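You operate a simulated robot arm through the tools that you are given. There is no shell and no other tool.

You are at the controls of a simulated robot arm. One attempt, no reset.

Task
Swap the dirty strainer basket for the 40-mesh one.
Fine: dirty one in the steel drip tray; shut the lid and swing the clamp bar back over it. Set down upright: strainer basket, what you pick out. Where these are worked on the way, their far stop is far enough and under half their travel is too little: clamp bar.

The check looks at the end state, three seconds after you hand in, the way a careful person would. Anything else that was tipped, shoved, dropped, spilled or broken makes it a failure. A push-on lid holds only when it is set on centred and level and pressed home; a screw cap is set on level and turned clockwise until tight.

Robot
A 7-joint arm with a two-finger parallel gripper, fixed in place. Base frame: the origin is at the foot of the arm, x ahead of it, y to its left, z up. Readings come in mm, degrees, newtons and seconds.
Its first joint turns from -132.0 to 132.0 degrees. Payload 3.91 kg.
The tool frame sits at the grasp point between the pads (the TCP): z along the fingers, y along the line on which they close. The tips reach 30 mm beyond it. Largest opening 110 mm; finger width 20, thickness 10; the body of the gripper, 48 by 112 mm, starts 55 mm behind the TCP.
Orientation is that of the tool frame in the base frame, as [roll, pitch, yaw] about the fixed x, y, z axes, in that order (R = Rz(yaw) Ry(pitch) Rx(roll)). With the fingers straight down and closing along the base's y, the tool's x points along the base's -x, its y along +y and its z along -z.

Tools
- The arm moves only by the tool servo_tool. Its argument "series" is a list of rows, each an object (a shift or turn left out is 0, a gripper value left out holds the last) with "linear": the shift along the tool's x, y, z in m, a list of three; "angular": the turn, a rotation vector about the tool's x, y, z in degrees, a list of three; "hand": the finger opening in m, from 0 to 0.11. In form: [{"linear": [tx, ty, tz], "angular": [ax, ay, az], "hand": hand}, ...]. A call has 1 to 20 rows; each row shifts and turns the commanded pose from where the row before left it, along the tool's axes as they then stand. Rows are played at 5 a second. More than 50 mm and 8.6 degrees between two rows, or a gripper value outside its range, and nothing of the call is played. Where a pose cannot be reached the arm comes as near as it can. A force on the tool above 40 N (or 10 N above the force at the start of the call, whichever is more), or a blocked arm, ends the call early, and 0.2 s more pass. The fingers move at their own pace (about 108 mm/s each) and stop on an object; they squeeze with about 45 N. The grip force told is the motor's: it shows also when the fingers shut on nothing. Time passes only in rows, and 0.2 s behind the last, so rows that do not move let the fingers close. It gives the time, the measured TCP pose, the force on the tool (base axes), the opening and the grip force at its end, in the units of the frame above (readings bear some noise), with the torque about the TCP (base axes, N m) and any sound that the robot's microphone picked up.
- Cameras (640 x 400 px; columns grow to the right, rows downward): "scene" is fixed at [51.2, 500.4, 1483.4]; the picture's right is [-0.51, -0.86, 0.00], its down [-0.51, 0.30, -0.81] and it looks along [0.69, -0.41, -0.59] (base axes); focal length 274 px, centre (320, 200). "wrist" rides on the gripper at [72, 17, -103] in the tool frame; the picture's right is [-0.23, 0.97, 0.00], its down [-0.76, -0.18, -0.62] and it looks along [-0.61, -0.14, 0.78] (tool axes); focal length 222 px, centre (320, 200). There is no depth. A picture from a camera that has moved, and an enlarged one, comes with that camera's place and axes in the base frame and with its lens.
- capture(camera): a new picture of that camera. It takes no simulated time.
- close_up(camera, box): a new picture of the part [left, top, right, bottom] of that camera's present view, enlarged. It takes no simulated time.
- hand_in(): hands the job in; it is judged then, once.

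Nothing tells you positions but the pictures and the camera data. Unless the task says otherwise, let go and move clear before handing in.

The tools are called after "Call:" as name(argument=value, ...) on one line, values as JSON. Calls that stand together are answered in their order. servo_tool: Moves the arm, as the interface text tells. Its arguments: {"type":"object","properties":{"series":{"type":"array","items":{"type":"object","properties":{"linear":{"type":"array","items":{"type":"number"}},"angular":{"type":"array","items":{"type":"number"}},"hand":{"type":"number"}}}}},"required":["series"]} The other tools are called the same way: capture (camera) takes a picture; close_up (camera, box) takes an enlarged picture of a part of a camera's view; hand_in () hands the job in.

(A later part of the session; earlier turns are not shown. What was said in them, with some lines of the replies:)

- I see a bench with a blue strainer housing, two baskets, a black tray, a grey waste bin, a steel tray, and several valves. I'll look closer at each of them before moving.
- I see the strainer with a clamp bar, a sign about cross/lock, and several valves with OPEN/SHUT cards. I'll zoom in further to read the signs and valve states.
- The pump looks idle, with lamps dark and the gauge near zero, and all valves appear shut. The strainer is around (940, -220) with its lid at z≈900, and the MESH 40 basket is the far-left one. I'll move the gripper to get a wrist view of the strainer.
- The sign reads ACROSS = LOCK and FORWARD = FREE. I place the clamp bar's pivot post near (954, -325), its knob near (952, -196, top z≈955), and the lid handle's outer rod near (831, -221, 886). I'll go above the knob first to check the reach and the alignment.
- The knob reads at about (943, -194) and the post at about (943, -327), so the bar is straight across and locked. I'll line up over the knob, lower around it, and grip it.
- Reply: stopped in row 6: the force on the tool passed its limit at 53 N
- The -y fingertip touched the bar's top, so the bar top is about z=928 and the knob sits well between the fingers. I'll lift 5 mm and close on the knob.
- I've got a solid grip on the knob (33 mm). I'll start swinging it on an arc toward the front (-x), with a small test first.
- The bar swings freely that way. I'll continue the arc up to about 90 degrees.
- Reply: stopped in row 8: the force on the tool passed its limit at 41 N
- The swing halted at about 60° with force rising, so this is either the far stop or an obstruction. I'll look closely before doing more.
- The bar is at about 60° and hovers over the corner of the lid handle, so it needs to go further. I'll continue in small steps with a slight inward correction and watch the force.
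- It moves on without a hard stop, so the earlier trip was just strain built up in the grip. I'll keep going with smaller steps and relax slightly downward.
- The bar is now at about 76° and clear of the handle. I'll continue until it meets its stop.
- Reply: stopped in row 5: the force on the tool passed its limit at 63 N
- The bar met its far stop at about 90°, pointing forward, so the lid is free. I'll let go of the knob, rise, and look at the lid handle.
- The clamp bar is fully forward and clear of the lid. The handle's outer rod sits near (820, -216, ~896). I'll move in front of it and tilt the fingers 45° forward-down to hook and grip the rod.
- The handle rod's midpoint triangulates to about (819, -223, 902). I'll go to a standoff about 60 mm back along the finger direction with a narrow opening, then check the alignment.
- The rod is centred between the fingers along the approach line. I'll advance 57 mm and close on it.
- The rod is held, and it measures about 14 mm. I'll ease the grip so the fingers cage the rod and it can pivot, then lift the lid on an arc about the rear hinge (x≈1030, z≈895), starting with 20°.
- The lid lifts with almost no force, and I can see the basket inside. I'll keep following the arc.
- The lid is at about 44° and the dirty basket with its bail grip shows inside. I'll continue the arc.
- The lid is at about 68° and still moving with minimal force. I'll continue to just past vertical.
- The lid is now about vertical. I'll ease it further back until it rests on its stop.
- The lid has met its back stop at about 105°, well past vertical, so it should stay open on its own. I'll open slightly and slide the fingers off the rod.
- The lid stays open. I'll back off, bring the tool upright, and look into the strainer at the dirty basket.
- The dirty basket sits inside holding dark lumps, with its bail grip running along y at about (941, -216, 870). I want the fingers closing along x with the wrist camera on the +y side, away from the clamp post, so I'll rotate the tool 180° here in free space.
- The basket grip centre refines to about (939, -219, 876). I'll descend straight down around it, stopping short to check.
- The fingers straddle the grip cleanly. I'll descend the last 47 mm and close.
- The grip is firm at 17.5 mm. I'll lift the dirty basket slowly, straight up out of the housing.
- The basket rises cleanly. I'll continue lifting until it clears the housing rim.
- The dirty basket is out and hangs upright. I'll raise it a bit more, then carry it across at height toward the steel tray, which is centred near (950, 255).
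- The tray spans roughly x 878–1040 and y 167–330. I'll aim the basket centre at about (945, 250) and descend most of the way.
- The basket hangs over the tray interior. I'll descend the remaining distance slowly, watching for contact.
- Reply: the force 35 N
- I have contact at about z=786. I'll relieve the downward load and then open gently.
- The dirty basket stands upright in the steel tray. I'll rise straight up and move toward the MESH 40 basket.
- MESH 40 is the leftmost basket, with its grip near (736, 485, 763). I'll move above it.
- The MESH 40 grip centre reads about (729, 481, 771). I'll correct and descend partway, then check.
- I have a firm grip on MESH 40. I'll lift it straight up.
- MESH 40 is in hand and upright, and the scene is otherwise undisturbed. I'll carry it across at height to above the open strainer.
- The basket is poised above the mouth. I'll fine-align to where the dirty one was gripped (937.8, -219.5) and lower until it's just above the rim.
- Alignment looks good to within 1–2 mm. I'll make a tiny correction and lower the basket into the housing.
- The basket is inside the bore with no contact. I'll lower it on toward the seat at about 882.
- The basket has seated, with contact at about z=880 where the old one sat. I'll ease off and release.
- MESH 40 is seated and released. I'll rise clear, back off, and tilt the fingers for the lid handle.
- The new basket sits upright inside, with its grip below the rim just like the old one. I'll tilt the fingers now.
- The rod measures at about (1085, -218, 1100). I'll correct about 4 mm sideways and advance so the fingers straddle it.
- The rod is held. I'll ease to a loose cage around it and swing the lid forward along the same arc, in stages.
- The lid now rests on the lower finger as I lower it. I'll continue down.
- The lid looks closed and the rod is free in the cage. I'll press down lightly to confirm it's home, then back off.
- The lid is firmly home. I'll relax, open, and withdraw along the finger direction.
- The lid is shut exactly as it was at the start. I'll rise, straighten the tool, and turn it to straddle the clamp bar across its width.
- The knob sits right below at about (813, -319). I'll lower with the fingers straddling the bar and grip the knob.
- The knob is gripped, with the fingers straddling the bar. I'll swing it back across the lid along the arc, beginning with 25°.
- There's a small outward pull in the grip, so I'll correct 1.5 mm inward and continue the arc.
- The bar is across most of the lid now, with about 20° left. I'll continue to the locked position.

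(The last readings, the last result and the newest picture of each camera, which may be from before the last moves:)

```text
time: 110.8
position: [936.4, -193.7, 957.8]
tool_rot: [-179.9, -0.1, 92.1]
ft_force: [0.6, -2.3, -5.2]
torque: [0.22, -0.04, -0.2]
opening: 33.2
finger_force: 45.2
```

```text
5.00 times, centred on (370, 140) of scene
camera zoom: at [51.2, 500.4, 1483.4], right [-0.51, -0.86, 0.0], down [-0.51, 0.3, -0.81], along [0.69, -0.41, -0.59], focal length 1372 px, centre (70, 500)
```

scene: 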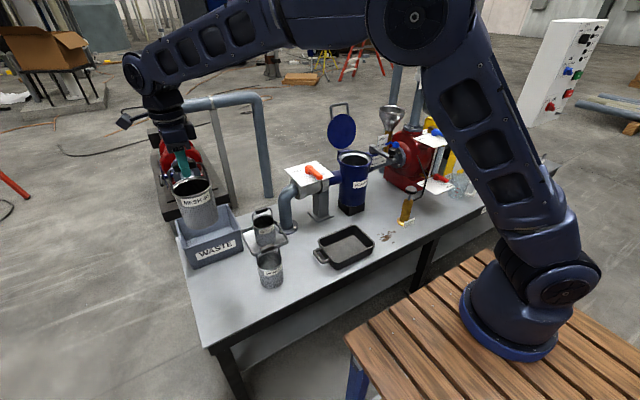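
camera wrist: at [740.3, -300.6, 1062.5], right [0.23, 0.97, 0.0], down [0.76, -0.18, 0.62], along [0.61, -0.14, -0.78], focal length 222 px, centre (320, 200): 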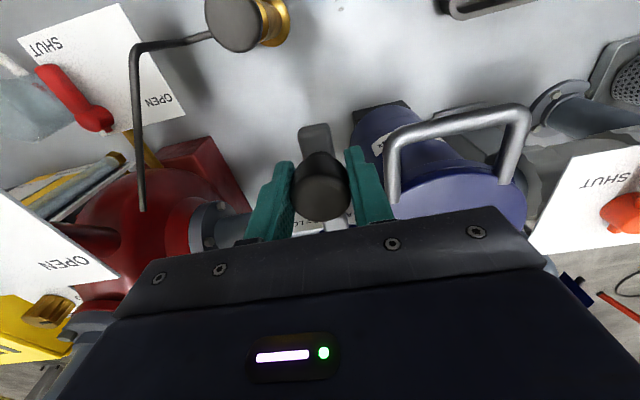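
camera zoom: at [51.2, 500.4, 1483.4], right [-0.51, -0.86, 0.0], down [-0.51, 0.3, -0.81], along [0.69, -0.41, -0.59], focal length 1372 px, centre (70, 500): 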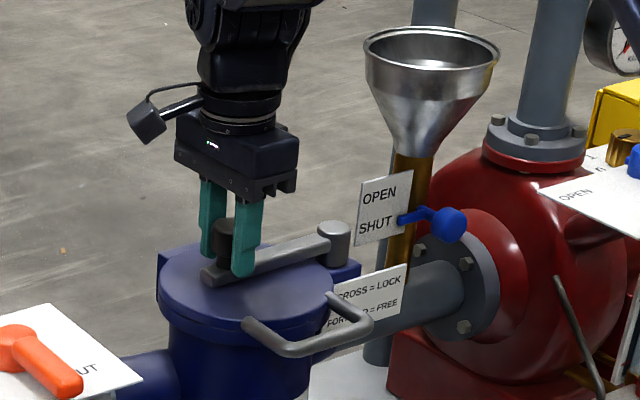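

Call:
servo_tool(series=[{"linear": [0, 0.0033, 0], "angular": [0, 0, 1.5]}, {"linear": [0, 0.0033, 0], "angular": [0, 0, 0.6]}, {"linear": [0, 0.0022, 0]}, {}])

Call:
close_up(camera="scene", box=[330, 100, 410, 180])

```text
time: 111.6
position: [940.0, -193.6, 958.6]
tool_rot: [-179.5, -0.2, 89.9]
ft_force: [-16.6, 1.9, 9.1]
torque: [0.01, 0.51, 0.16]
opening: 33.4
finger_force: 45.7
stopped in row 3: the force on the tool passed its limit at 46 N (the readings are from after the stop); the commanded pose is now the measured one
```

```text
5.00 times, centred on (370, 140) of scene
camera zoom: at [51.2, 500.4, 1483.4], right [-0.51, -0.86, 0.0], down [-0.51, 0.3, -0.81], along [0.69, -0.41, -0.59], focal length 1372 px, centre (70, 500)
```

zoom: 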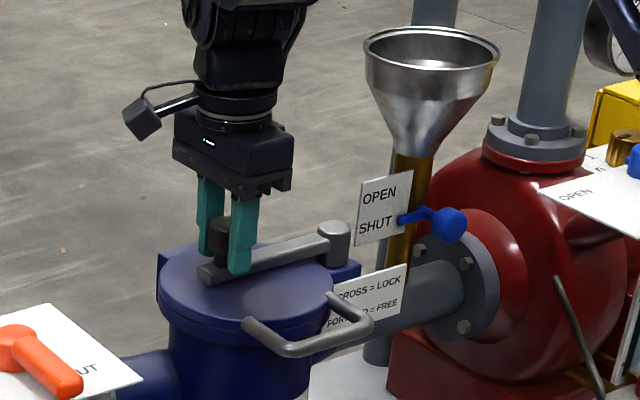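

The bar hit its stop fully across, matching its starting position. I'll release the knob, rise, and move clear.

Call:
servo_tool(series=[{"hand": 0.04}, {"hand": 0.07}, {}, {"linear": [0, 0, -0.02]}, {"linear": [0, 0, -0.04]}, {"linear": [0, 0, -0.045]}, {"linear": [0, -0.02, -0.045]}, {"linear": [0, -0.04, -0.03]}, {"linear": [0, -0.045, -0.02]}, {"linear": [0, -0.045, -0.01]}, {"linear": [0, -0.045, 0]}, {"linear": [0, -0.045, 0]}, {"linear": [0, -0.03, 0]}, {}, {}])

Call:
capture(camera="scene")

Call:
capture(camera="wrist")

Call:
close_up(camera="scene", box=[320, 110, 410, 180])

Call:
close_up(camera="scene", box=[180, 190, 320, 310])

```text
time: 114.8
position: [673.2, -193.6, 1170.1]
tool_rot: [-179.6, -0.1, 89.9]
ft_force: [0.0, -0.5, -0.8]
torque: [-0.01, 0.01, -0.02]
opening: 70.1
finger_force: 0.1
```

```text
taken
```

scene: 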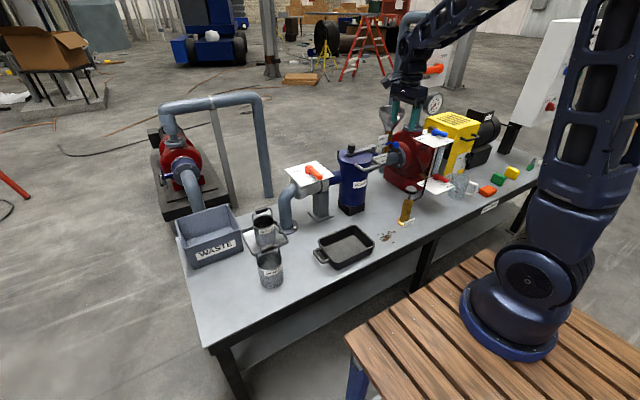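

```text
taken
camera wrist: at [689.7, -120.4, 1273.8], right [0.97, -0.23, -0.01], down [-0.17, -0.76, 0.62], along [-0.15, -0.6, -0.78], focal length 222 px, centre (320, 200)
```

wrist: 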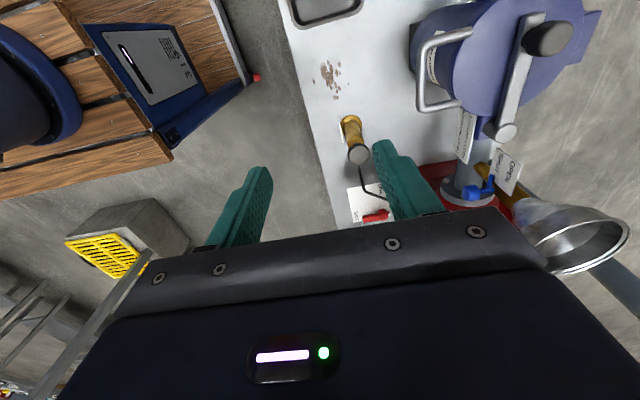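

```text
5.71 times, centred on (365, 145) of scene
camera zoom: at [51.2, 500.4, 1483.4], right [-0.51, -0.86, 0.0], down [-0.51, 0.3, -0.81], along [0.69, -0.41, -0.59], focal length 1568 px, centre (63, 514)
```

zoom: 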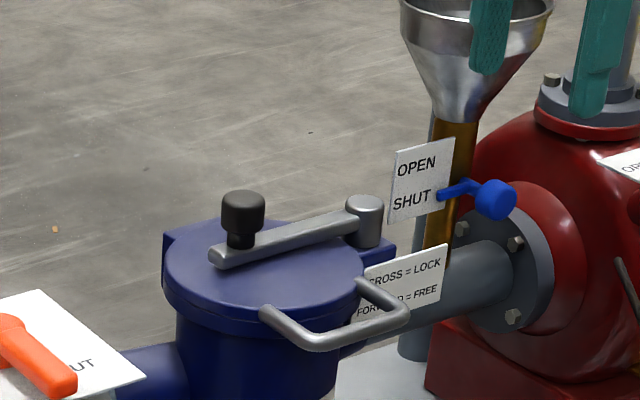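

```text
3.33 times, centred on (250, 250) of scene
camera zoom: at [51.2, 500.4, 1483.4], right [-0.51, -0.86, 0.0], down [-0.51, 0.3, -0.81], along [0.69, -0.41, -0.59], focal length 914 px, centre (553, 33)
```

zoom: 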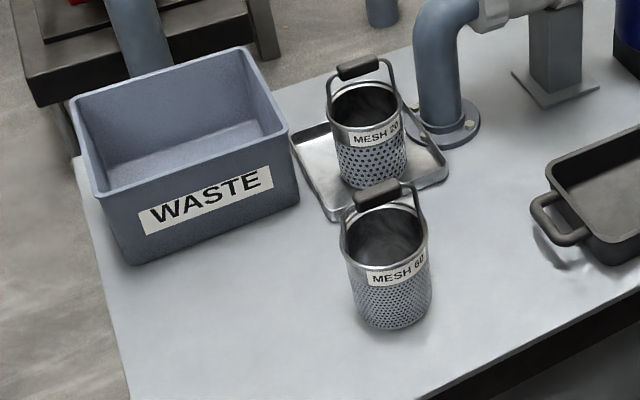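

The lid is shut with the clamp bar fully across it, and MESH 40 is inside the strainer. The dirty basket stands upright in the steel tray, nothing else has been disturbed, and the arm is clear, so I'm handing in.

Call:
hand_in()

```text
The job is handed in.
```

I swapped the baskets and handed the job in; the check's result hasn't come back.

- **New basket:** the 40-mesh one is seated upright in the strainer, at about the same height as the old one was.
- **Dirty basket:** it stands upright in the shiny steel tray between the waste bin and the pipe. I took that as the steel drip tray rather than the black pan with the handle. Its label reads MESH 20.
- **Lid and clamp bar:** the lid is shut and pressed home. The clamp bar is back across it, hard against its stop where it started.
- **Everything else:** I didn't touch the valves, which all looked shut before I opened the lid. In the last pictures nothing else had been moved or spilled, and the arm is clear with the gripper open.
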